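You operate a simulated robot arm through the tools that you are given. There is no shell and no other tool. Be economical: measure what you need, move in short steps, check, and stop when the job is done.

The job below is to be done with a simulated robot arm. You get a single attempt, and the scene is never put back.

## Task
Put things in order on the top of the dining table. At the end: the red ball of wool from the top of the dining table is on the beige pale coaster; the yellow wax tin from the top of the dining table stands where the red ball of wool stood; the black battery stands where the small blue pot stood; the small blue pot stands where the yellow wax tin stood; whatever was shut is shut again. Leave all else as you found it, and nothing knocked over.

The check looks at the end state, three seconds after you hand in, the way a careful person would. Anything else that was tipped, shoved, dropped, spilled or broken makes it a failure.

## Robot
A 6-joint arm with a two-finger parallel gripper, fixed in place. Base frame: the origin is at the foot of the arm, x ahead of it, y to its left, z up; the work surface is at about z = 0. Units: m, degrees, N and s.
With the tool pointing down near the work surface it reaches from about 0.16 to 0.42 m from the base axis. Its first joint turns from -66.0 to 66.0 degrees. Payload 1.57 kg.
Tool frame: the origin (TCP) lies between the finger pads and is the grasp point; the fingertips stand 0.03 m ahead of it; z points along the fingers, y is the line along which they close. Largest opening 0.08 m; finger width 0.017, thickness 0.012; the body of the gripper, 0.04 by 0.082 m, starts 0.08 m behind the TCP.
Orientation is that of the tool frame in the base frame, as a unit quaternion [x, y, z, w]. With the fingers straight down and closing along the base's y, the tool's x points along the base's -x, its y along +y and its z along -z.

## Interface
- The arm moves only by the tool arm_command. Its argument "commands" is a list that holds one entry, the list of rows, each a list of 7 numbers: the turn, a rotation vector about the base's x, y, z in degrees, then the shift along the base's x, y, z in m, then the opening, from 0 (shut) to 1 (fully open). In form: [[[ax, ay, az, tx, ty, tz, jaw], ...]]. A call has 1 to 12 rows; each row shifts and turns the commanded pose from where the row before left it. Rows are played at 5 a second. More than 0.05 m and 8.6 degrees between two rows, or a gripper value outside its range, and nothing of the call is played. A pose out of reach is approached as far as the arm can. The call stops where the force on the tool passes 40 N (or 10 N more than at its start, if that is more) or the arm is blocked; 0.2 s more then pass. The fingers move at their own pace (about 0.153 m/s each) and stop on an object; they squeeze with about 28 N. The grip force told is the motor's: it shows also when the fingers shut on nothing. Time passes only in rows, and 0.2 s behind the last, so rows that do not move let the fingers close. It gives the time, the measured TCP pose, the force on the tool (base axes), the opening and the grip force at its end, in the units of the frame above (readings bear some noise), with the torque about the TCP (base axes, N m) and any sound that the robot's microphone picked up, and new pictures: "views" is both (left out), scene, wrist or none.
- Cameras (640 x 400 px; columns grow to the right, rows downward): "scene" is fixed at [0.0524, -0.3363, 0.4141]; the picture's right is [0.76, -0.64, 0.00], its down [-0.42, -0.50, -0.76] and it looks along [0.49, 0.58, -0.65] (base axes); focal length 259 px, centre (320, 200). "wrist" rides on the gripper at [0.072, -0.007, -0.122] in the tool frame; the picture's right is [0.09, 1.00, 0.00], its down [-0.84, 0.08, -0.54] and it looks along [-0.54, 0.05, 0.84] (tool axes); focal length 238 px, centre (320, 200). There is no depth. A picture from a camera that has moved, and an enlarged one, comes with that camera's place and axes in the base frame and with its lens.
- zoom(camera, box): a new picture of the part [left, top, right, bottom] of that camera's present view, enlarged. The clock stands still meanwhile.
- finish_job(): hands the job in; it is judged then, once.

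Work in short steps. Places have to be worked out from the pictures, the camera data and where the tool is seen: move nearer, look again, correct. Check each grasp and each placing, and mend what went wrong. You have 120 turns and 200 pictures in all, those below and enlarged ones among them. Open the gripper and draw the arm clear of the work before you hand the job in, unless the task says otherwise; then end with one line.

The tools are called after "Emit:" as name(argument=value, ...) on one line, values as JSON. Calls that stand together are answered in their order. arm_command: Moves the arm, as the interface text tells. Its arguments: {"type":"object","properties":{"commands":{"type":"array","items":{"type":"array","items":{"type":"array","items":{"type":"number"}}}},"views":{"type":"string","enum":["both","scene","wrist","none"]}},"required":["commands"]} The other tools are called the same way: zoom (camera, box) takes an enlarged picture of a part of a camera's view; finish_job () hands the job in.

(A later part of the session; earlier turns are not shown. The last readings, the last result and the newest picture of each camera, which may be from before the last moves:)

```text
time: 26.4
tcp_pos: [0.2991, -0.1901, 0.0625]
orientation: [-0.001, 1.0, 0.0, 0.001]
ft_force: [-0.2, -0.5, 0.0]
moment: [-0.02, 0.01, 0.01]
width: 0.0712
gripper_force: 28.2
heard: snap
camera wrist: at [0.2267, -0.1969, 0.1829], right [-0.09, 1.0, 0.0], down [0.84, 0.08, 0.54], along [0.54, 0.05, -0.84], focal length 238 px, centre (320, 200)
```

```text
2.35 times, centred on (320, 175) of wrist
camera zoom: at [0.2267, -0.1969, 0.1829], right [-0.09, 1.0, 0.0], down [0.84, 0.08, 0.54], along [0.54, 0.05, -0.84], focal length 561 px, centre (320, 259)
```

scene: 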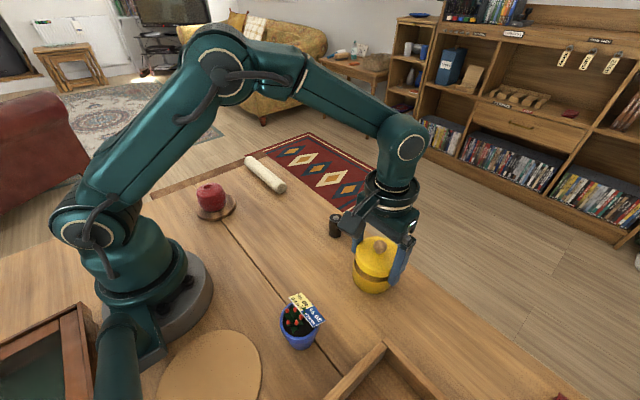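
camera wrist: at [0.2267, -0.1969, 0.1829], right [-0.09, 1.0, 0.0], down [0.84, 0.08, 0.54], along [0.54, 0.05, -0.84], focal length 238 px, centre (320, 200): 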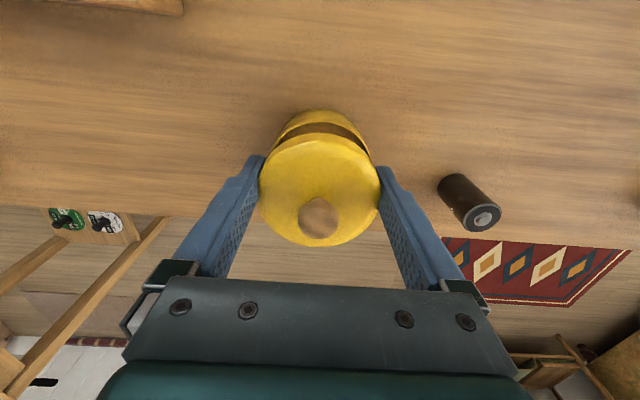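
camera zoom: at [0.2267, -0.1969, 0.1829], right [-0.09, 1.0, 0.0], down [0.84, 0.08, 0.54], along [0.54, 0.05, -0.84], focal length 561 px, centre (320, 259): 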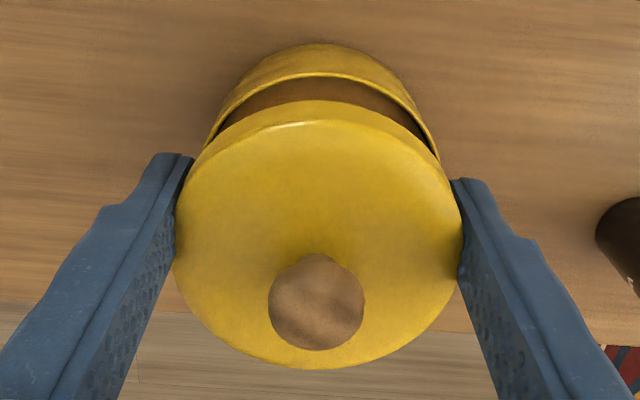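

The lid popped off, but the body is standing upright on the table almost exactly on the target spot, with the lid directly above it. I'll lower the lid back on gently while watching alignment.

Emit:
arm_command(commands=[[[0, 0, 0, 0, 0, -0.005, 0.8], [0, 0, 0, 0, 0, -0.005, 0.8], [0, 0, 0, 0, 0, 0, 0.8]]], views="wrist")

Emit:
zoom(camera="scene", box=[340, 220, 420, 300])

Emit:
zoom(camera="wrist", box=[240, 90, 400, 260])

```text
time: 27.2
tcp_pos: [0.2985, -0.1894, 0.0521]
orientation: [0.0, 1.0, 0.0, 0.001]
ft_force: [-0.1, 0.0, 0.3]
moment: [0.0, -0.01, 0.01]
width: 0.071
gripper_force: 27.8
camera wrist: at [0.2264, -0.1965, 0.1728], right [-0.09, 1.0, 0.0], down [0.84, 0.08, 0.54], along [0.54, 0.05, -0.84], focal length 238 px, centre (320, 200)
```

wrist: 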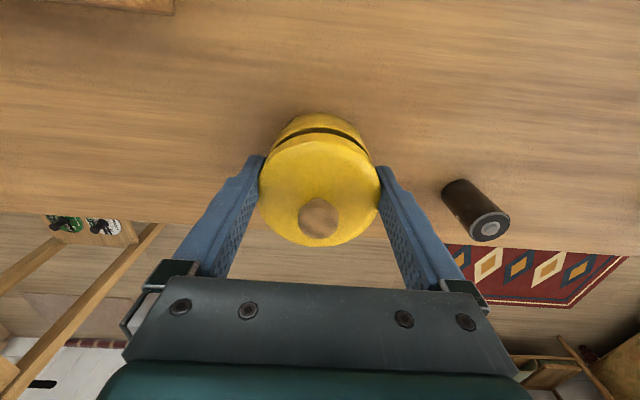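

```text
5.00 times, centred on (380, 260) of scene
camera zoom: at [0.0524, -0.3363, 0.4141], right [0.76, -0.64, 0.0], down [-0.42, -0.5, -0.76], along [0.49, 0.58, -0.65], focal length 1297 px, centre (20, -100)
```

zoom: 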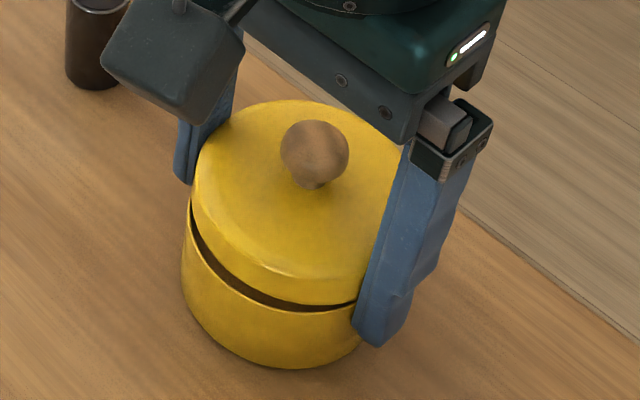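

```text
2.35 times, centred on (320, 175) of wrist
camera zoom: at [0.2264, -0.1965, 0.1728], right [-0.09, 1.0, 0.0], down [0.84, 0.08, 0.54], along [0.54, 0.05, -0.84], focal length 561 px, centre (320, 259)
```

zoom: 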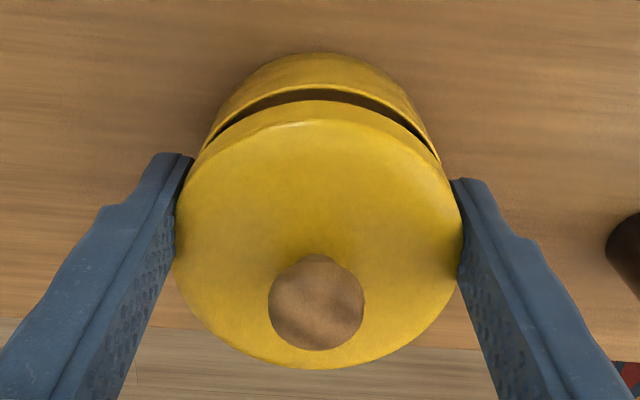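

Alignment still looks good. I'll keep lowering.

Emit:
arm_command(commands=[[[0, 0, 0, 0, 0, -0.004, 0.8], [0, 0, 0, 0, 0, -0.003, 0.8], [0, 0, 0, 0, 0, 0, 0.8]]], views="none")

Emit:
zoom(camera="scene", box=[340, 220, 420, 300])

Emit:
zoom(camera="wrist", box=[240, 90, 400, 260])

```text
time: 28.0
tcp_pos: [0.299, -0.1901, 0.0458]
orientation: [0.0, 1.0, 0.0, 0.001]
ft_force: [-0.2, -0.4, 0.0]
moment: [0.03, 0.01, 0.01]
width: 0.0712
gripper_force: 28.4
```

```text
5.00 times, centred on (380, 260) of scene
camera zoom: at [0.0524, -0.3363, 0.4141], right [0.76, -0.64, 0.0], down [-0.42, -0.5, -0.76], along [0.49, 0.58, -0.65], focal length 1297 px, centre (20, -100)
```

zoom: 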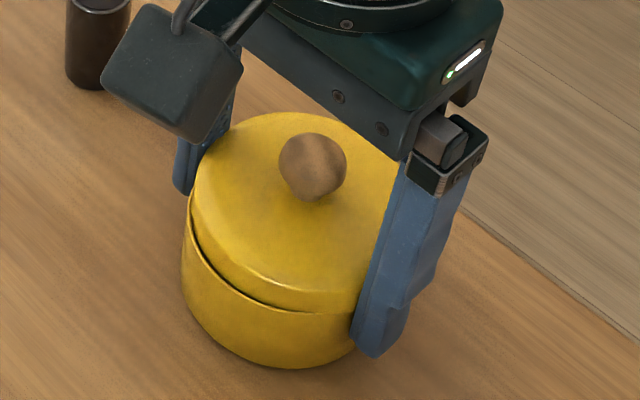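

```text
2.35 times, centred on (320, 175) of wrist
camera zoom: at [0.2265, -0.1968, 0.166], right [-0.09, 1.0, 0.0], down [0.84, 0.08, 0.54], along [0.54, 0.05, -0.84], focal length 561 px, centre (320, 259)
```

zoom: 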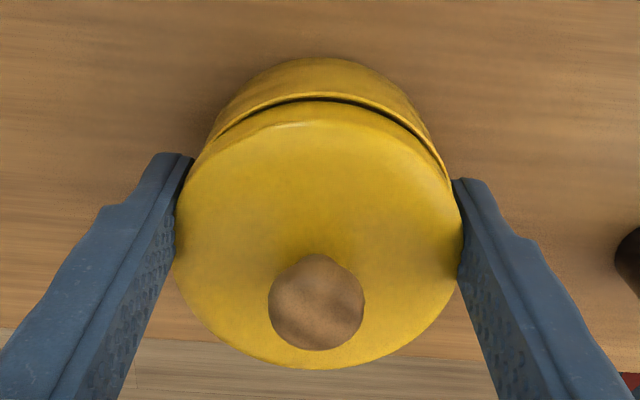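

Comparing with the closed view, the body sits about 5 mm toward -x from the lid's axis, and about 1 mm toward +y. I'll raise the lid, shift it, and check again.

Emit:
arm_command(commands=[[[0, 0, 0, 0, 0, 0.012, 0.8], [0, 0, 0, -0.0055, 0.001, 0, 0.8], [0, 0, 0, 0, 0, 0, 0.8]]], views="wrist")

Emit:
zoom(camera="scene", box=[340, 220, 420, 300])

Emit:
zoom(camera="wrist", box=[240, 90, 400, 190])

```text
time: 28.8
tcp_pos: [0.2933, -0.1895, 0.0588]
orientation: [-0.001, 1.0, 0.001, 0.002]
ft_force: [0.6, -0.2, 0.4]
moment: [0.01, 0.0, 0.06]
width: 0.0713
gripper_force: 28.0
camera wrist: at [0.2213, -0.1958, 0.1786], right [-0.09, 1.0, 0.0], down [0.84, 0.08, 0.54], along [0.54, 0.05, -0.84], focal length 238 px, centre (320, 200)
```

wrist: 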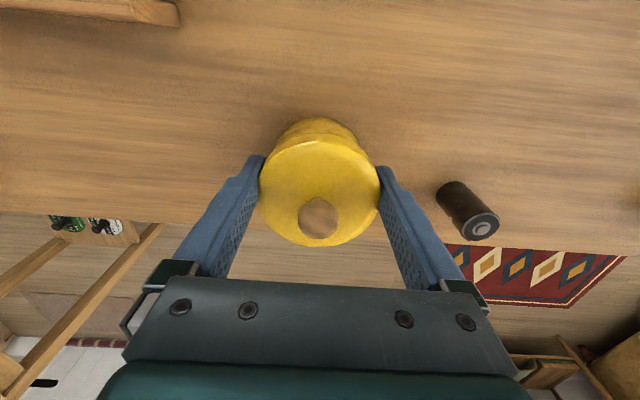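

```text
5.00 times, centred on (380, 260) of scene
camera zoom: at [0.0524, -0.3363, 0.4141], right [0.76, -0.64, 0.0], down [-0.42, -0.5, -0.76], along [0.49, 0.58, -0.65], focal length 1297 px, centre (20, -100)
```

zoom: 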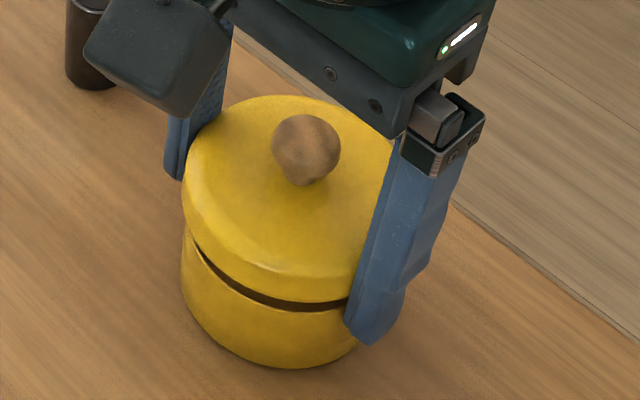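

```text
4.00 times, centred on (320, 140) of wrist
camera zoom: at [0.2213, -0.1958, 0.1786], right [-0.09, 1.0, 0.0], down [0.84, 0.08, 0.54], along [0.54, 0.05, -0.84], focal length 953 px, centre (320, 440)
```

zoom: 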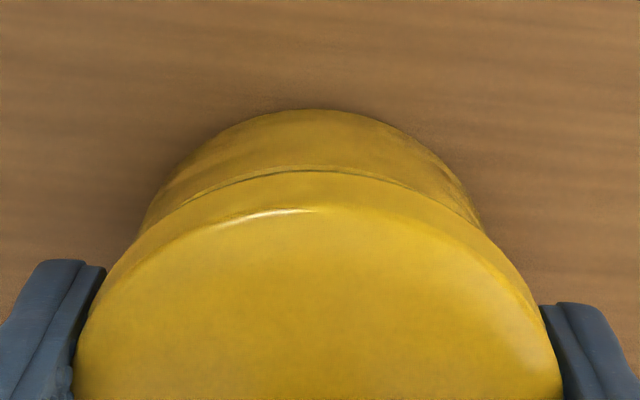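

The lid is now aligned with the body axis within about 1 mm. I'll lower onto the body.

Emit:
arm_command(commands=[[[0, 0, 0, 0, 0, -0.006, 0.8], [0, 0, 0, 0, 0, -0.006, 0.8], [0, 0, 0, 0, 0, 0, 0.8]]], views="none")

Emit:
arm_command(commands=[[[0, 0, 0, 0, 0, -0.003, 0.8], [0, 0, 0, 0, 0, 0, 0.8]]], views="none")

Emit:
zoom(camera="scene", box=[340, 220, 420, 300])

Emit:
zoom(camera="wrist", box=[240, 90, 400, 190])

```text
time: 29.6
tcp_pos: [0.2924, -0.189, 0.0446]
orientation: [-0.001, 1.0, 0.001, 0.001]
ft_force: [0.6, 0.2, 0.3]
moment: [-0.04, 0.0, -0.01]
width: 0.0712
gripper_force: 27.9
```

```text
time: 30.2
tcp_pos: [0.2925, -0.189, 0.0422]
orientation: [-0.001, 1.0, 0.001, 0.001]
ft_force: [0.1, 0.3, 0.4]
moment: [-0.03, 0.01, 0.02]
width: 0.0712
gripper_force: 27.5
```

```text
5.00 times, centred on (380, 260) of scene
camera zoom: at [0.0524, -0.3363, 0.4141], right [0.76, -0.64, 0.0], down [-0.42, -0.5, -0.76], along [0.49, 0.58, -0.65], focal length 1297 px, centre (20, -100)
```

zoom: 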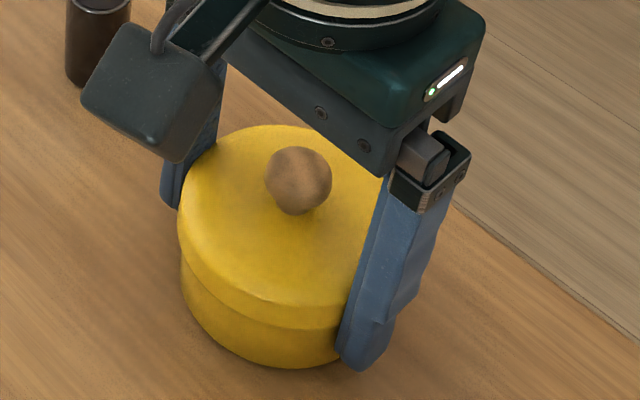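

```text
4.00 times, centred on (320, 140) of wrist
camera zoom: at [0.2208, -0.1959, 0.1625], right [-0.09, 1.0, 0.0], down [0.84, 0.08, 0.54], along [0.54, 0.05, -0.84], focal length 953 px, centre (320, 440)
```

zoom: 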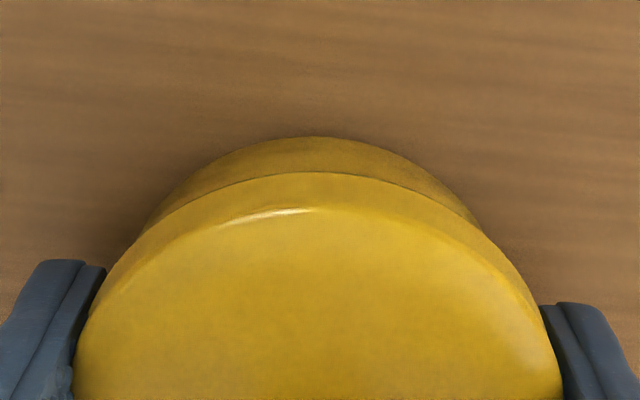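

The lid is fitting over the body. I'll continue pressing it down toward the shut height, listening for the snap.

Emit:
arm_command(commands=[[[0, 0, 0, 0, 0, -0.002, 0.8], [0, 0, 0, 0, 0, -0.002, 0.8], [0, 0, 0, 0, 0, 0, 0.8]]], views="none")

Emit:
arm_command(commands=[[[0, 0, 0, 0, 0, -0.001, 0.8], [0, 0, 0, 0, 0, 0, 0.8]]], views="none")

Emit:
zoom(camera="scene", box=[340, 220, 420, 300])

```text
time: 31.0
tcp_pos: [0.2938, -0.1886, 0.0394]
orientation: [0.0, 1.0, 0.001, 0.0]
ft_force: [-0.1, -0.3, -0.3]
moment: [0.04, 0.03, 0.0]
width: 0.0712
gripper_force: 27.7
```

```text
time: 31.6
tcp_pos: [0.2929, -0.1883, 0.0373]
orientation: [-0.001, 1.0, 0.001, 0.002]
ft_force: [-0.4, 0.2, 0.7]
moment: [-0.04, 0.01, 0.02]
width: 0.0712
gripper_force: 28.4
```

```text
5.00 times, centred on (380, 260) of scene
camera zoom: at [0.0524, -0.3363, 0.4141], right [0.76, -0.64, 0.0], down [-0.42, -0.5, -0.76], along [0.49, 0.58, -0.65], focal length 1297 px, centre (20, -100)
```

zoom: 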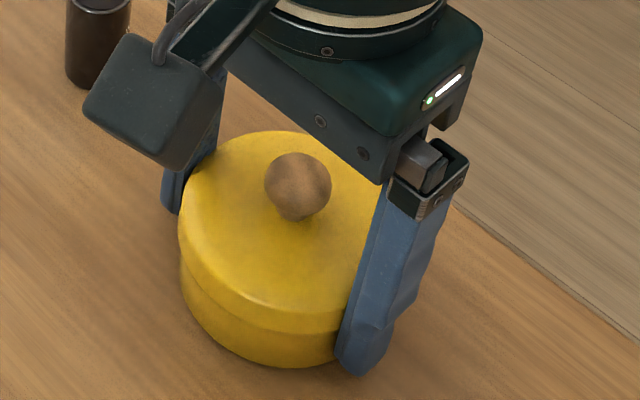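

It's almost at the shut height with no force yet. A bit more.

Emit:
arm_command(commands=[[[0, 0, 0, 0, 0, -0.001, 0.8], [0, 0, 0, 0, 0, 0, 0.8]]], views="none")

Emit:
arm_command(commands=[[[0, 0, 0, 0, 0, -0.001, 0.8], [0, 0, 0, 0, 0, 0, 0.8]]], views="none")

```text
time: 32.2
tcp_pos: [0.2942, -0.1881, 0.0374]
orientation: [-0.001, 1.0, 0.0, 0.001]
ft_force: [0.2, -1.3, 0.7]
moment: [-0.02, 0.03, 0.0]
width: 0.0711
gripper_force: 28.4
```

```text
time: 32.8
tcp_pos: [0.2938, -0.1896, 0.0369]
orientation: [-0.001, 1.0, 0.0, 0.001]
ft_force: [-4.7, -1.2, 13.4]
moment: [0.1, -0.05, 0.06]
width: 0.0711
gripper_force: 28.2
heard: snap
```

It snapped shut. I'll open the jaws in place, rise clear, and inspect.

Emit:
arm_command(commands=[[[0, 0, 0, 0, 0, 0.0005, 0.8], [0, 0, 0, 0, 0, 0, 1], [0, 0, 0, 0, 0, 0, 1], [0, 0, 0, 0, 0, 0.02, 1], [0, 0, 0, 0, 0, 0.04, 1], [0, 0, 0, 0, 0, 0.05, 1], [0, 0, 0, 0, 0, 0, 1]]], views="both")

Emit:
zoom(camera="scene", box=[340, 220, 420, 300])

```text
time: 34.4
tcp_pos: [0.2927, -0.1886, 0.1451]
orientation: [-0.001, 1.0, 0.001, 0.002]
ft_force: [-0.8, -0.8, 0.7]
moment: [0.0, 0.01, -0.01]
width: 0.0802
gripper_force: 0.1
camera wrist: at [0.2216, -0.1946, 0.2652], right [-0.09, 1.0, 0.0], down [0.84, 0.08, 0.54], along [0.54, 0.05, -0.84], focal length 238 px, centre (320, 200)
```

scene: 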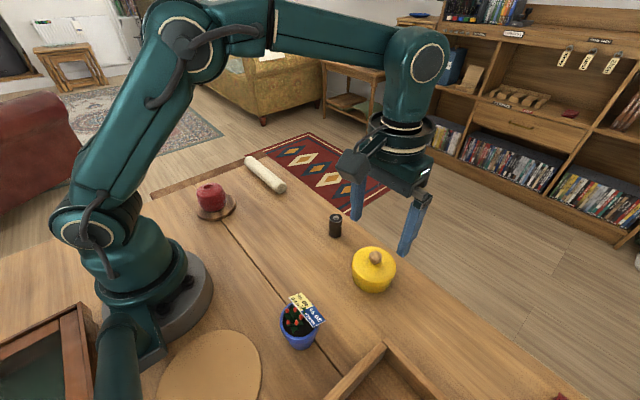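
wrist: 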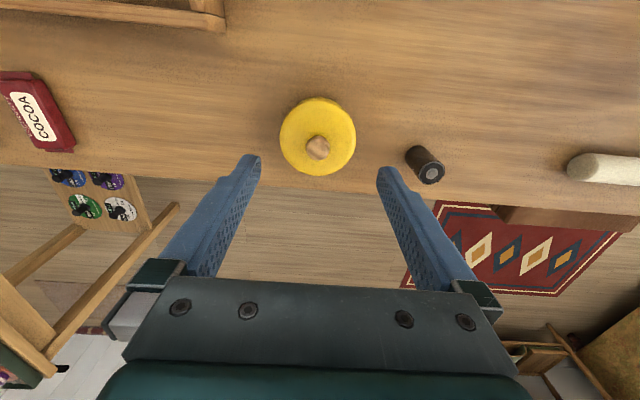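

```text
5.00 times, centred on (380, 260) of scene
camera zoom: at [0.0524, -0.3363, 0.4141], right [0.76, -0.64, 0.0], down [-0.42, -0.5, -0.76], along [0.49, 0.58, -0.65], focal length 1297 px, centre (20, -100)
```

zoom: 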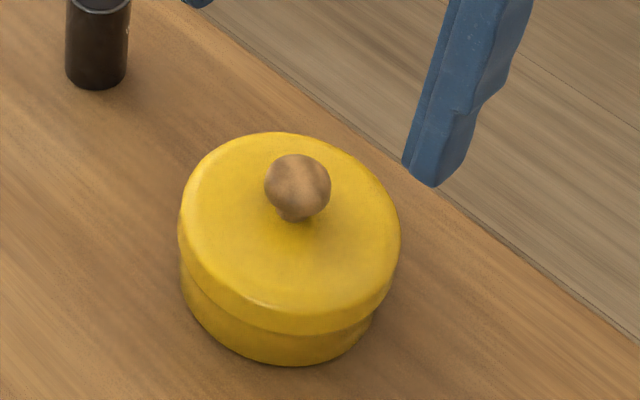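

The tin is shut and stands at about (0.299, -0.189). Now the pot: I'll move back over it to look.

Emit:
arm_command(commands=[[[0, 0, 0, 0, 0, 0.04, 1], [0, 0, 0, -0.045, 0, 0.01, 1], [0, 0, 0, -0.045, 0, 0, 1], [0, 0, 0, -0.045, 0, 0, 1], [0, 0, 0, -0.018, 0, 0, 1], [0, 0, 0, 0, 0, 0, 1]]], views="both")

Emit:
zoom(camera="wrist", box=[240, 60, 400, 160])

Emit:
zoom(camera="scene", box=[260, 280, 340, 360])

```text
time: 35.8
tcp_pos: [0.1398, -0.1879, 0.1945]
orientation: [-0.001, 1.0, 0.001, 0.001]
ft_force: [-0.4, 0.2, -0.6]
moment: [0.0, 0.0, -0.02]
width: 0.0801
gripper_force: 0.1
camera wrist: at [0.0675, -0.1957, 0.3143], right [-0.09, 1.0, 0.0], down [0.84, 0.08, 0.54], along [0.54, 0.05, -0.84], focal length 238 px, centre (320, 200)
```

scene: 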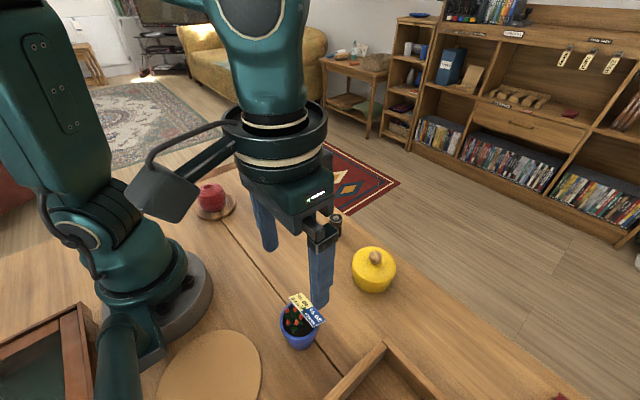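
wrist: 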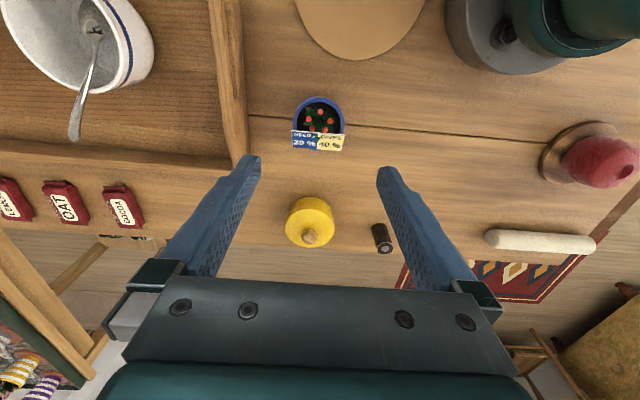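

```text
4.00 times, centred on (320, 110) of wrist
camera zoom: at [0.0675, -0.1957, 0.3143], right [-0.09, 1.0, 0.0], down [0.84, 0.08, 0.54], along [0.54, 0.05, -0.84], focal length 953 px, centre (320, 560)
```

zoom: 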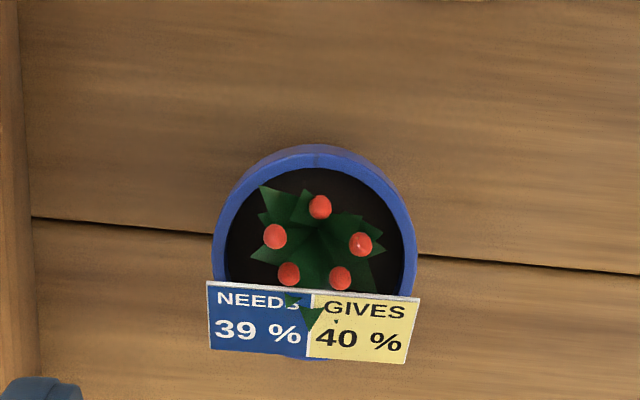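

```text
5.00 times, centred on (300, 320) of scene
camera zoom: at [0.0524, -0.3363, 0.4141], right [0.76, -0.64, 0.0], down [-0.42, -0.5, -0.76], along [0.49, 0.58, -0.65], focal length 1297 px, centre (420, -400)
```

zoom: 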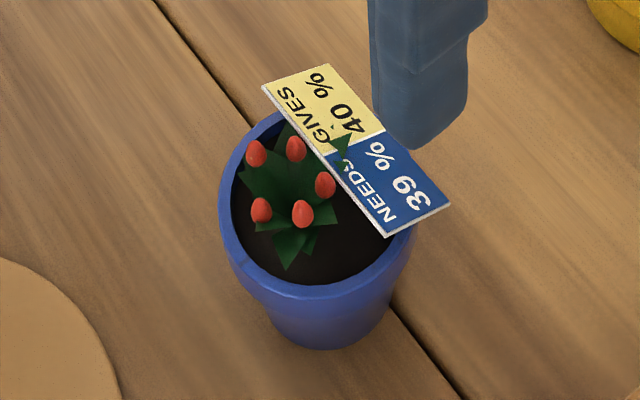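

The pot is at about (0.1345, -0.1915) with a rim diameter of about 0.056, and the tag is on its +x side. I'll grip along y slightly behind centre to stay clear of the tag, descending in stages.

Emit:
arm_command(commands=[[[0, 0, 0, -0.007, -0.0035, -0.04, 1], [0, 0, 0, 0, 0, -0.045, 1], [0, 0, 0, 0, 0, -0.015, 1], [0, 0, 0, 0, 0, 0, 1]]], views="wrist")

Emit:
zoom(camera="wrist", box=[220, 80, 428, 210])

Emit:
zoom(camera="scene", box=[240, 250, 360, 370])

```text
time: 36.8
tcp_pos: [0.1324, -0.1913, 0.0934]
orientation: [-0.001, 1.0, 0.002, 0.001]
ft_force: [-0.7, -1.5, 0.3]
moment: [0.01, 0.03, -0.04]
width: 0.0801
gripper_force: 0.0
camera wrist: at [0.0609, -0.1984, 0.2156], right [-0.09, 1.0, 0.0], down [0.84, 0.08, 0.54], along [0.54, 0.05, -0.84], focal length 238 px, centre (320, 200)
```

wrist: 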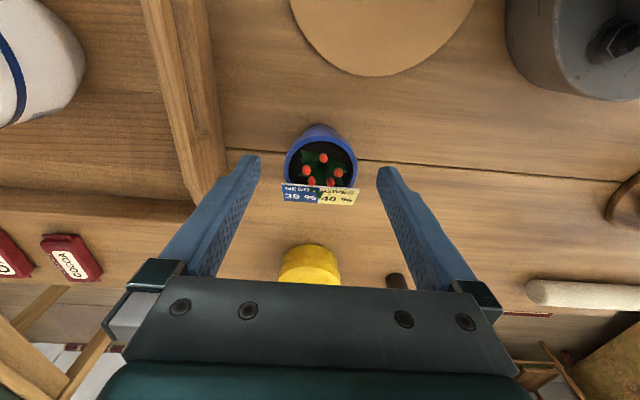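

```text
3.08 times, centred on (324, 145) of wrist
camera zoom: at [0.0609, -0.1984, 0.2156], right [-0.09, 1.0, 0.0], down [0.84, 0.08, 0.54], along [0.54, 0.05, -0.84], focal length 733 px, centre (308, 369)
```

zoom: 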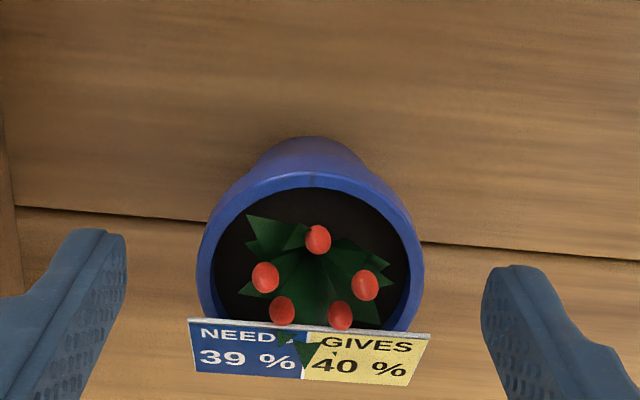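

```text
3.33 times, centred on (300, 310) of scene
camera zoom: at [0.0524, -0.3363, 0.4141], right [0.76, -0.64, 0.0], down [-0.42, -0.5, -0.76], along [0.49, 0.58, -0.65], focal length 865 px, centre (387, -167)
```

zoom: 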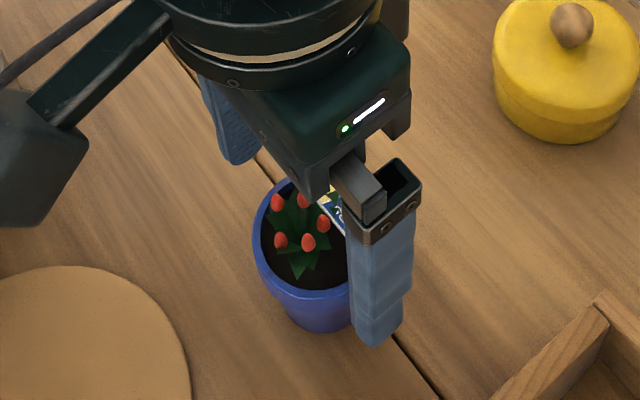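

The rim is at (0.136, -0.191), centred between the fingers, and the tag is clear. I'll descend to z≈0.045 and close.

Emit:
arm_command(commands=[[[0, 0, 0, 0, 0, -0.025, 1], [0, 0, 0, 0, 0, -0.022, 1], [0, 0, 0, 0, 0, 0, 1], [0, 0, 0, 0, 0, 0, 0.62], [0, 0, 0, 0, 0, 0, 0.62], [0, 0, 0, 0, 0, 0, 0.62]]], views="both")

Emit:
zoom(camera="wrist", box=[220, 100, 428, 230])

```text
time: 38.2
tcp_pos: [0.134, -0.1911, 0.0481]
orientation: [0.0, 1.0, 0.001, 0.001]
ft_force: [-0.1, 0.4, 0.3]
moment: [0.0, 0.04, 0.0]
width: 0.0555
gripper_force: 27.8
camera wrist: at [0.0616, -0.1993, 0.1689], right [-0.09, 1.0, 0.0], down [0.84, 0.08, 0.54], along [0.54, 0.05, -0.84], focal length 238 px, centre (320, 200)
```

scene: 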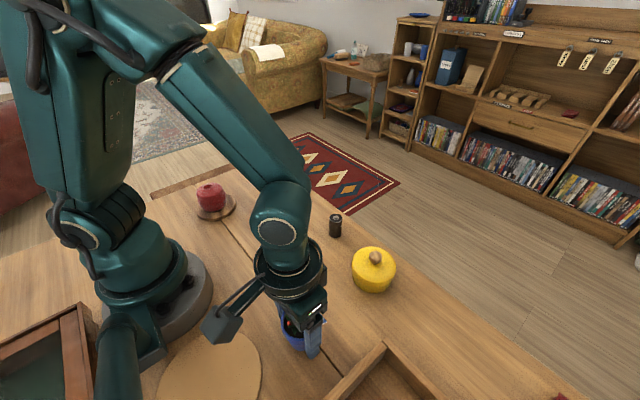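
wrist: 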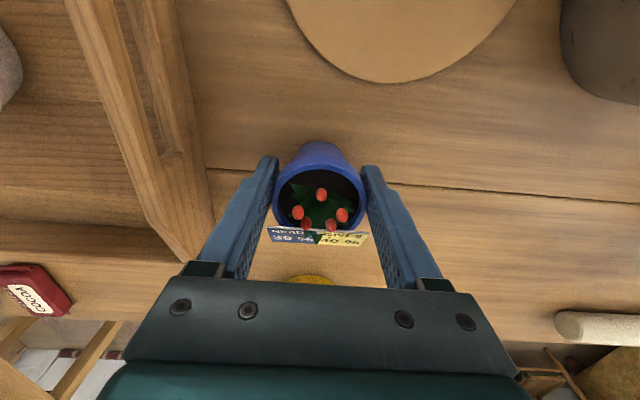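

```text
3.08 times, centred on (324, 165) of wrist
camera zoom: at [0.0616, -0.1993, 0.1689], right [-0.09, 1.0, 0.0], down [0.84, 0.08, 0.54], along [0.54, 0.05, -0.84], focal length 733 px, centre (308, 308)
```

zoom: 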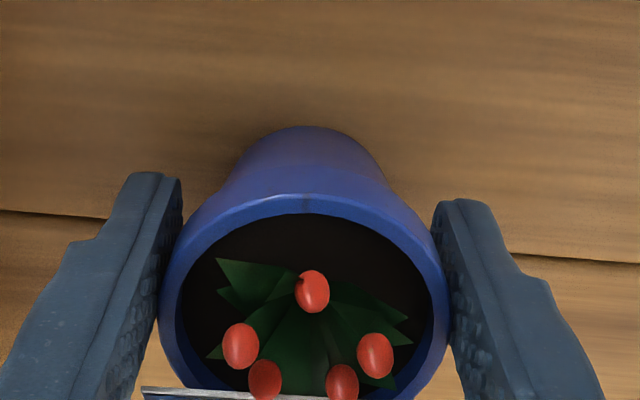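

The pot is held at 0.0555. I'll lift slightly and check that it hangs upright.

Emit:
arm_command(commands=[[[0, 0, 0, 0, 0, 0.01, 0.62], [0, 0, 0, 0, 0, 0.02, 0.62], [0, 0, 0, 0, 0, 0, 0.62]]], views="both")

```text
time: 39.0
tcp_pos: [0.1338, -0.1923, 0.0789]
orientation: [-0.001, 1.0, 0.0, 0.0]
ft_force: [0.0, -0.4, -2.0]
moment: [0.0, -0.01, 0.01]
width: 0.0556
gripper_force: 28.1
camera wrist: at [0.062, -0.1985, 0.1991], right [-0.09, 1.0, 0.0], down [0.84, 0.08, 0.54], along [0.54, 0.05, -0.84], focal length 238 px, centre (320, 200)
```

scene: 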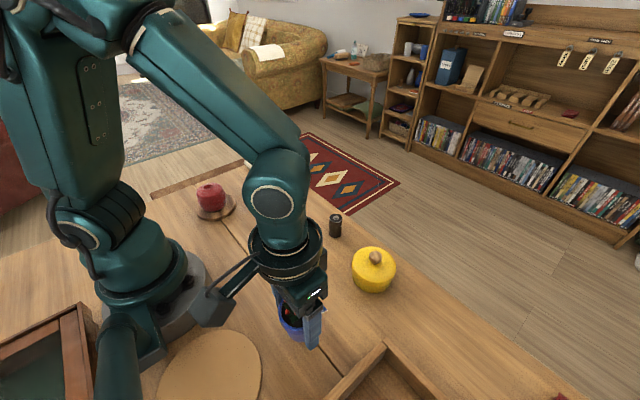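
wrist: 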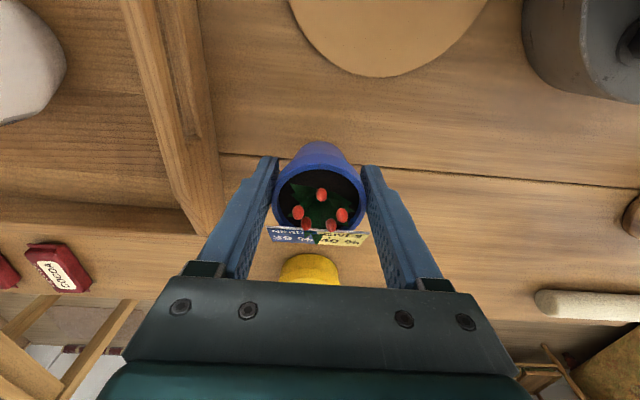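

The pot is secure and upright. I'll carry it high to the tin's old spot at (0.2785, 0.0295).

Emit:
arm_command(commands=[[[0, 0, 0, 0, 0, 0.04, 0.62], [0, 0, 0, 0, 0, 0.025, 0.62], [0, 0, 0, 0.02375, 0.03675, 0, 0.62], [0, 0, 0, 0.02375, 0.03675, 0, 0.62], [0, 0, 0, 0.02375, 0.03675, 0, 0.62], [0, 0, 0, 0.02375, 0.03675, 0, 0.62], [0, 0, 0, 0.02375, 0.03675, 0, 0.62], [0, 0, 0, 0.02375, 0.03675, 0, 0.62], [0, 0, 0, 0, 0, -0.04, 0.62], [0, 0, 0, 0, 0, -0.03, 0.62], [0, 0, 0, 0, 0, 0, 0.62]]], views="both")

Emit:
zoom(camera="scene", box=[250, 150, 350, 250])

```text
time: 41.4
tcp_pos: [0.2757, 0.0268, 0.0731]
orientation: [-0.001, 1.0, 0.001, 0.001]
ft_force: [-0.4, 0.6, -2.3]
moment: [0.01, 0.03, -0.01]
width: 0.0554
gripper_force: 27.8
camera wrist: at [0.2043, 0.0205, 0.1932], right [-0.09, 1.0, 0.0], down [0.84, 0.08, 0.54], along [0.54, 0.05, -0.84], focal length 238 px, centre (320, 200)
```

scene: 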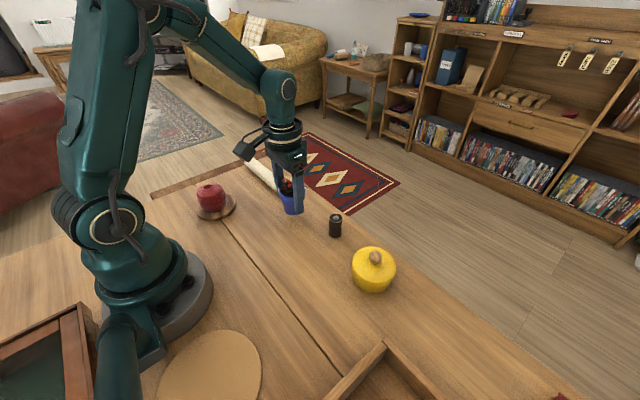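
wrist: 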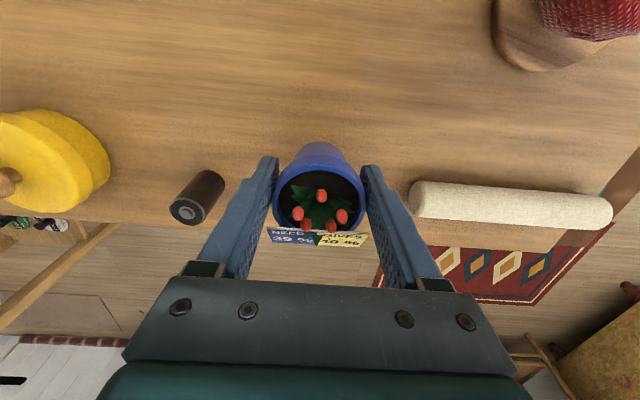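

```text
4.00 times, centred on (300, 200) of scene
camera zoom: at [0.0524, -0.3363, 0.4141], right [0.76, -0.64, 0.0], down [-0.42, -0.5, -0.76], along [0.49, 0.58, -0.65], focal length 1038 px, centre (400, 200)
```

zoom: 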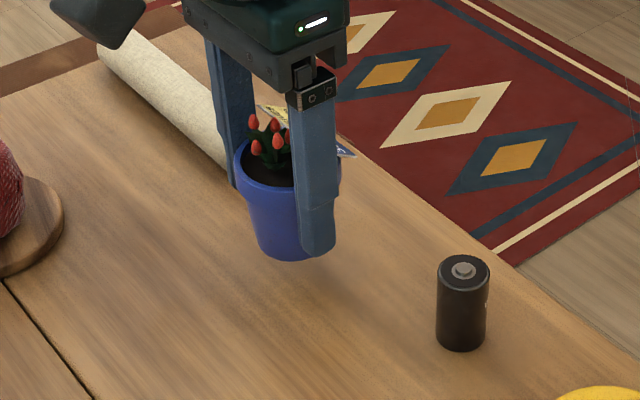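

It's 2 mm short in y. I'll trim and lower toward the table, then go slowly to contact.

Emit:
arm_command(commands=[[[0, 0, 0, 0, 0.002, -0.015, 0.62], [0, 0, 0, 0, 0, -0.006, 0.62], [0, 0, 0, 0, 0, 0, 0.62]]], views="none")

Emit:
arm_command(commands=[[[0, 0, 0, 0, 0, -0.002, 0.62], [0, 0, 0, 0, 0, 0, 0.62]]], views="none")

Emit:
arm_command(commands=[[[0, 0, 0, 0, 0, -0.0015, 0.62], [0, 0, 0, 0, 0, 0, 0.62]]], views="none")

```text
time: 42.2
tcp_pos: [0.2762, 0.0291, 0.0512]
orientation: [-0.001, 1.0, 0.0, 0.0]
ft_force: [0.2, 0.3, -1.7]
moment: [0.02, 0.02, -0.01]
width: 0.0553
gripper_force: 28.3
```

```text
time: 42.8
tcp_pos: [0.2776, 0.0306, 0.0505]
orientation: [-0.001, 1.0, 0.0, 0.001]
ft_force: [0.2, 0.3, -1.7]
moment: [-0.02, -0.01, 0.04]
width: 0.0554
gripper_force: 27.5
```

```text
time: 43.4
tcp_pos: [0.2762, 0.0309, 0.05]
orientation: [-0.001, 1.0, 0.0, 0.001]
ft_force: [0.7, 0.3, -1.9]
moment: [0.04, 0.03, 0.0]
width: 0.0552
gripper_force: 28.0
```

Emit:
arm_command(commands=[[[0, 0, 0, 0, 0, -0.001, 0.62], [0, 0, 0, 0, 0, 0, 0.62]]], views="none")

Emit:
arm_command(commands=[[[0, 0, 0, 0, 0, -0.001, 0.62], [0, 0, 0, 0, 0, 0, 0.62]]], views="none")

Emit:
zoom(camera="scene", box=[250, 150, 350, 250])

```text
time: 44.0
tcp_pos: [0.277, 0.0309, 0.0483]
orientation: [-0.001, 1.0, 0.0, 0.002]
ft_force: [-3.5, -1.0, 10.0]
moment: [-0.32, 0.01, -0.06]
width: 0.0554
gripper_force: 28.2
```

```text
time: 44.6
tcp_pos: [0.2772, 0.0301, 0.0482]
orientation: [-0.001, 1.0, 0.001, 0.001]
ft_force: [-6.6, 0.2, 24.3]
moment: [-0.12, -0.1, -0.01]
width: 0.0554
gripper_force: 27.6
```

```text
4.00 times, centred on (300, 200) of scene
camera zoom: at [0.0523, -0.3363, 0.4141], right [0.76, -0.64, 0.0], down [-0.42, -0.5, -0.76], along [0.49, 0.58, -0.65], focal length 1038 px, centre (400, 200)
```

zoom: 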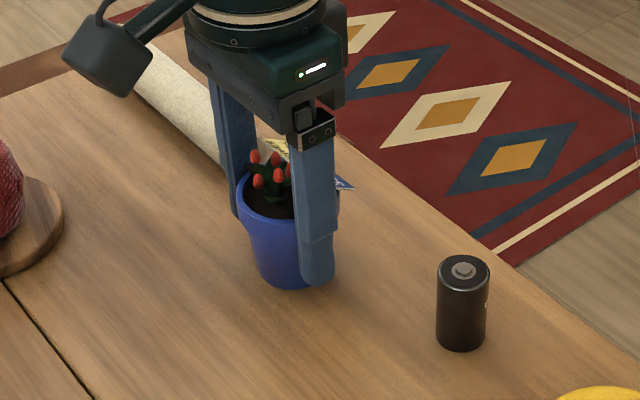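

The pot is on the table. I'll relieve the pressure, open, and rise.

Emit:
arm_command(commands=[[[0, 0, 0, 0, 0, 0.0013, 0.62], [0, 0, 0, 0, 0, 0, 0.62], [0, 0, 0, 0, 0, 0, 0.8], [0, 0, 0, 0, 0, 0, 1], [0, 0, 0, 0, 0, 0, 1], [0, 0, 0, 0, 0, 0.02, 1], [0, 0, 0, 0, 0, 0.04, 1], [0, 0, 0, 0, 0, 0.04, 1], [0, 0, 0, 0, 0, 0, 1]]], views="both")

Emit:
zoom(camera="scene", box=[250, 150, 350, 250])

```text
time: 46.6
tcp_pos: [0.2774, 0.0295, 0.1487]
orientation: [-0.001, 1.0, 0.001, 0.001]
ft_force: [0.4, -0.1, -0.3]
moment: [-0.01, 0.02, -0.01]
width: 0.0801
gripper_force: 0.1
camera wrist: at [0.2057, 0.0235, 0.2695], right [-0.09, 1.0, 0.0], down [0.84, 0.08, 0.54], along [0.54, 0.05, -0.84], focal length 238 px, centre (320, 200)
```

scene: 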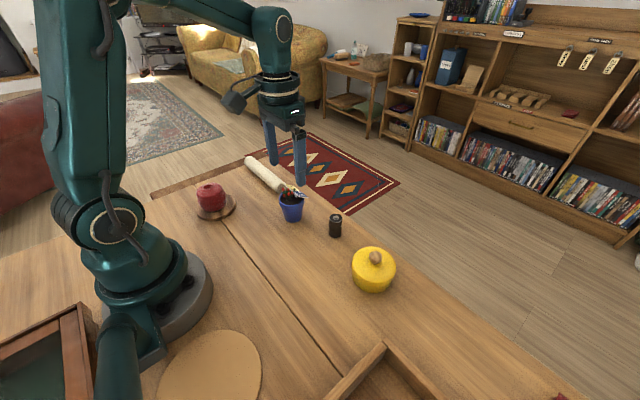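
wrist: 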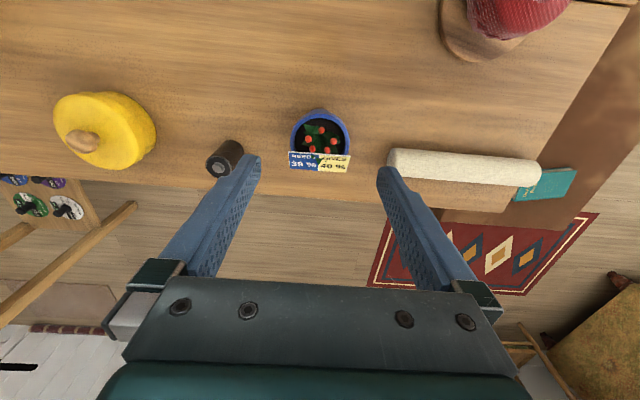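

```text
4.00 times, centred on (300, 200) of scene
camera zoom: at [0.0524, -0.3363, 0.4141], right [0.76, -0.64, 0.0], down [-0.42, -0.5, -0.76], along [0.49, 0.58, -0.65], focal length 1038 px, centre (400, 200)
```

zoom: 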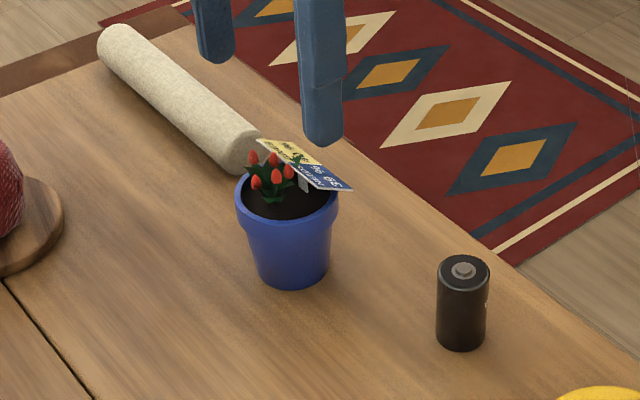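

The pot stands at the tin's old spot. The battery is at about (0.319, -0.071), 26 mm across and about 47 mm tall. I'll move above it and check.

Emit:
arm_command(commands=[[[0, 0, 0, 0.014, -0.035, 0, 1], [0, 0, 0, 0.014, -0.035, 0, 1], [0, 0, 0, 0.0135, -0.0305, 0, 1], [0, 0, 0, 0, 0, -0.04, 1], [0, 0, 0, 0, 0, 0, 1]]], views="wrist")

Emit:
zoom(camera="wrist", box=[220, 80, 428, 210])

```text
time: 47.8
tcp_pos: [0.3206, -0.0704, 0.1059]
orientation: [-0.001, 1.0, 0.0, 0.0]
ft_force: [0.7, -0.4, 0.0]
moment: [0.01, -0.01, 0.0]
width: 0.0801
gripper_force: 0.0
camera wrist: at [0.2484, -0.0776, 0.2273], right [-0.09, 1.0, 0.0], down [0.84, 0.08, 0.54], along [0.54, 0.05, -0.84], focal length 238 px, centre (320, 200)
```

wrist: 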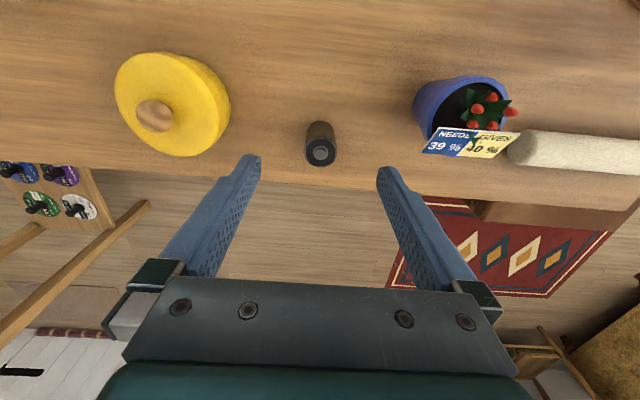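

```text
3.08 times, centred on (324, 145) of wrist
camera zoom: at [0.2484, -0.0776, 0.2273], right [-0.09, 1.0, 0.0], down [0.84, 0.08, 0.54], along [0.54, 0.05, -0.84], focal length 733 px, centre (308, 369)
```

zoom: 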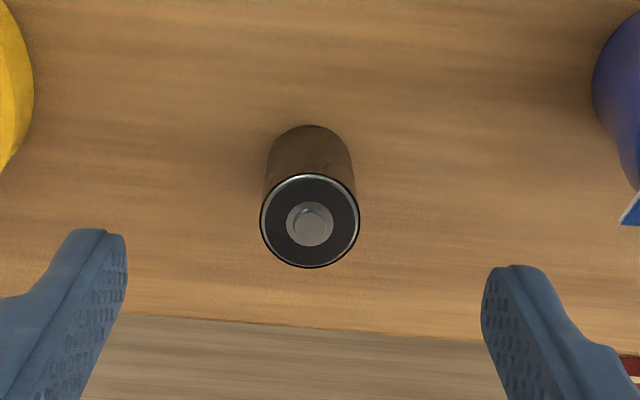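

The battery axis is at (0.320, -0.0705), right under the tool. I'll descend and grip.

Emit:
arm_command(commands=[[[0, 0, 0, 0, 0, -0.04, 1], [0, 0, 0, 0, 0, -0.03, 1], [0, 0, 0, 0, 0, 0, 1], [0, 0, 0, 0, 0, 0, 0.6], [0, 0, 0, 0, 0, 0, 0.4], [0, 0, 0, 0, 0, 0, 0.25], [0, 0, 0, 0, 0, 0, 0.25]]], views="both")

```text
time: 49.4
tcp_pos: [0.3185, -0.0698, 0.0372]
orientation: [-0.002, 1.0, 0.001, 0.001]
ft_force: [-0.4, -0.5, 0.8]
moment: [0.03, -0.02, -0.01]
width: 0.0247
gripper_force: 27.8
camera wrist: at [0.248, -0.0764, 0.158], right [-0.09, 1.0, 0.0], down [0.84, 0.08, 0.54], along [0.54, 0.05, -0.84], focal length 238 px, centre (320, 200)
```

scene: 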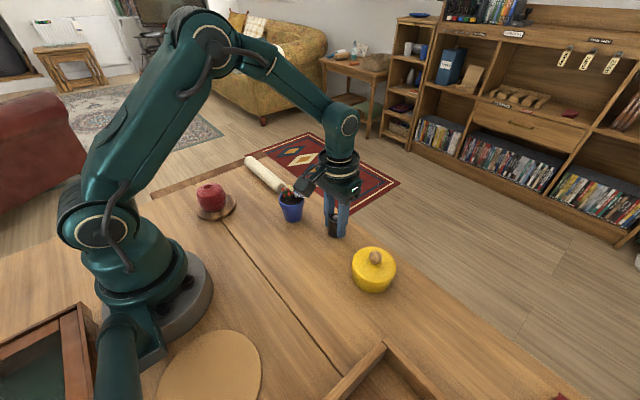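
wrist: 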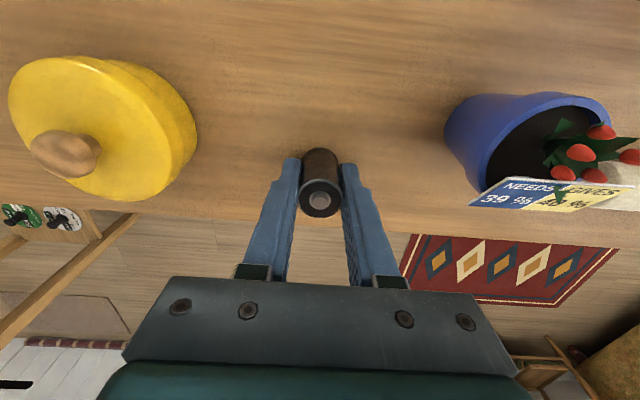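

The battery is gripped at 0.0247. I'll lift it and carry it to the pot's old spot at (0.136, -0.191).

Emit:
arm_command(commands=[[[0, 0, 0, 0, 0, 0.03, 0.25], [0, 0, 0, 0, 0, 0.045, 0.25], [0, 0, 0, 0, 0, 0.03, 0.25], [0, 0, 0, -0.0367, -0.0242, 0, 0.25], [0, 0, 0, -0.0367, -0.0242, 0, 0.25], [0, 0, 0, -0.0367, -0.0242, 0, 0.25], [0, 0, 0, -0.0367, -0.0242, 0, 0.25], [0, 0, 0, -0.0367, -0.0242, 0, 0.25], [0, 0, 0, 0, 0, -0.04, 0.25], [0, 0, 0, 0, 0, -0.04, 0.25], [0, 0, 0, 0, 0, 0, 0.25]]], views="both")

Emit:
zoom(camera="scene", box=[250, 260, 370, 380])

```text
time: 51.8
tcp_pos: [0.1362, -0.1939, 0.062]
orientation: [-0.001, 1.0, 0.001, 0.001]
ft_force: [0.0, -0.5, -0.8]
moment: [-0.01, -0.04, 0.01]
width: 0.025
gripper_force: 27.8
camera wrist: at [0.0639, -0.1995, 0.1829], right [-0.09, 1.0, 0.0], down [0.84, 0.08, 0.54], along [0.54, 0.05, -0.84], focal length 238 px, centre (320, 200)
```

scene: 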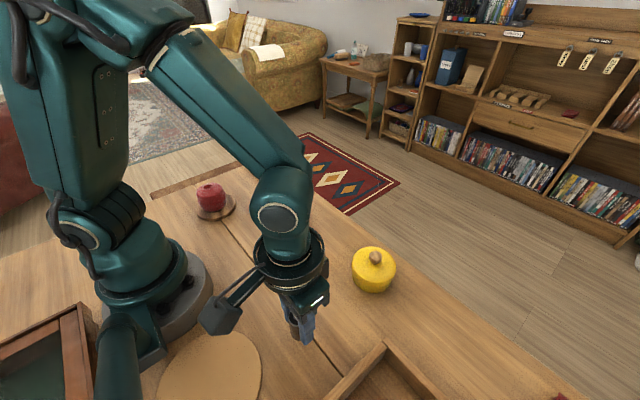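
wrist: 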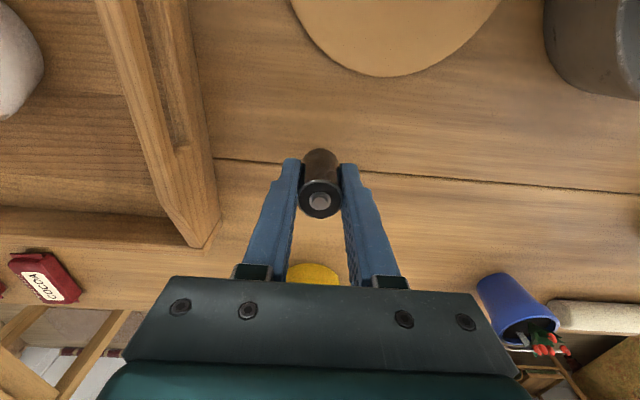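

```text
3.33 times, centred on (310, 320) of scene
camera zoom: at [0.0524, -0.3363, 0.4141], right [0.76, -0.64, 0.0], down [-0.42, -0.5, -0.76], along [0.49, 0.58, -0.65], focal length 865 px, centre (353, -200)
```

zoom: 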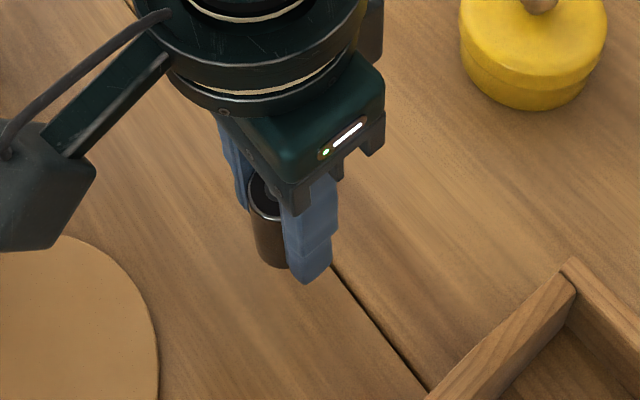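

The position is nearly exact, so I'll trim y by +1.5 mm and lower to just above contact.

Emit:
arm_command(commands=[[[0, 0, 0, 0, 0.0015, -0.012, 0.25], [0, 0, 0, 0, 0, -0.009, 0.25], [0, 0, 0, 0, 0, 0, 0.25]]], views="none")

Emit:
arm_command(commands=[[[0, 0, 0, 0, 0, -0.0015, 0.25], [0, 0, 0, 0, 0, 0, 0.25]]], views="none")

Emit:
arm_command(commands=[[[0, 0, 0, 0, 0, -0.001, 0.25], [0, 0, 0, 0, 0, 0, 0.25]]], views="none")

```text
time: 52.6
tcp_pos: [0.1349, -0.1911, 0.0424]
orientation: [-0.001, 1.0, 0.001, 0.001]
ft_force: [0.8, -0.8, -0.6]
moment: [0.0, 0.01, 0.0]
width: 0.025
gripper_force: 28.2
```

```text
time: 53.2
tcp_pos: [0.1356, -0.1895, 0.0417]
orientation: [-0.001, 1.0, 0.0, 0.001]
ft_force: [0.4, 1.0, -0.4]
moment: [-0.03, 0.0, -0.01]
width: 0.0248
gripper_force: 27.9
```

```text
time: 53.8
tcp_pos: [0.1353, -0.1905, 0.0398]
orientation: [-0.001, 1.0, 0.0, 0.001]
ft_force: [0.3, -1.0, -0.6]
moment: [0.03, 0.0, 0.01]
width: 0.0251
gripper_force: 28.0
```

No contact yet; I'll continue in 1 mm steps.

Emit:
arm_command(commands=[[[0, 0, 0, 0, 0, -0.001, 0.25], [0, 0, 0, 0, 0, 0, 0.25]]], views="none")

Emit:
arm_command(commands=[[[0, 0, 0, 0, 0, -0.001, 0.25], [0, 0, 0, 0, 0, 0, 0.25]]], views="none")

```text
time: 54.4
tcp_pos: [0.1333, -0.1889, 0.0388]
orientation: [-0.002, 1.0, 0.0, 0.001]
ft_force: [0.7, -0.4, -0.3]
moment: [0.02, 0.0, -0.01]
width: 0.0251
gripper_force: 28.1
```

```text
time: 55.0
tcp_pos: [0.1349, -0.1895, 0.0379]
orientation: [-0.001, 1.0, 0.001, 0.001]
ft_force: [0.4, 0.0, -0.7]
moment: [-0.01, 0.01, 0.01]
width: 0.0248
gripper_force: 28.6
```

Emit:
arm_command(commands=[[[0, 0, 0, 0, 0, -0.0007, 0.25], [0, 0, 0, 0, 0, 0, 0.25]]], views="none")

Emit:
arm_command(commands=[[[0, 0, 0, 0, 0, -0.0007, 0.25], [0, 0, 0, 0, 0, 0, 0.25]]], views="wrist")

```text
time: 55.6
tcp_pos: [0.134, -0.1896, 0.0376]
orientation: [0.0, 1.0, -0.001, 0.001]
ft_force: [0.4, 0.5, 1.1]
moment: [0.07, -0.04, -0.02]
width: 0.0252
gripper_force: 27.8
```

```text
time: 56.2
tcp_pos: [0.1341, -0.19, 0.0368]
orientation: [-0.001, 1.0, -0.001, 0.002]
ft_force: [-0.7, 5.8, 26.6]
moment: [0.21, 0.02, -0.01]
width: 0.0252
gripper_force: 28.1
camera wrist: at [0.0627, -0.1965, 0.1568], right [-0.09, 1.0, 0.0], down [0.83, 0.08, 0.54], along [0.54, 0.05, -0.84], focal length 238 px, centre (320, 200)
```

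wrist: 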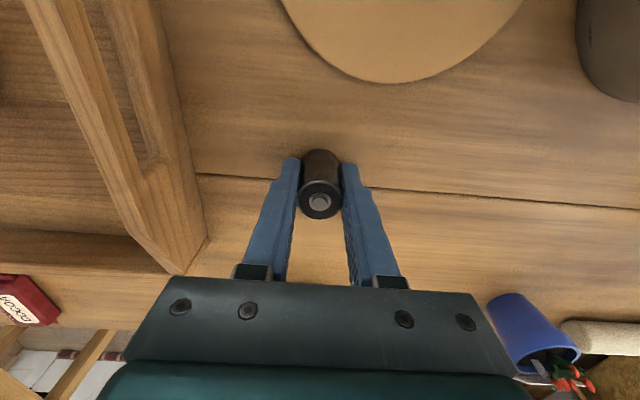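

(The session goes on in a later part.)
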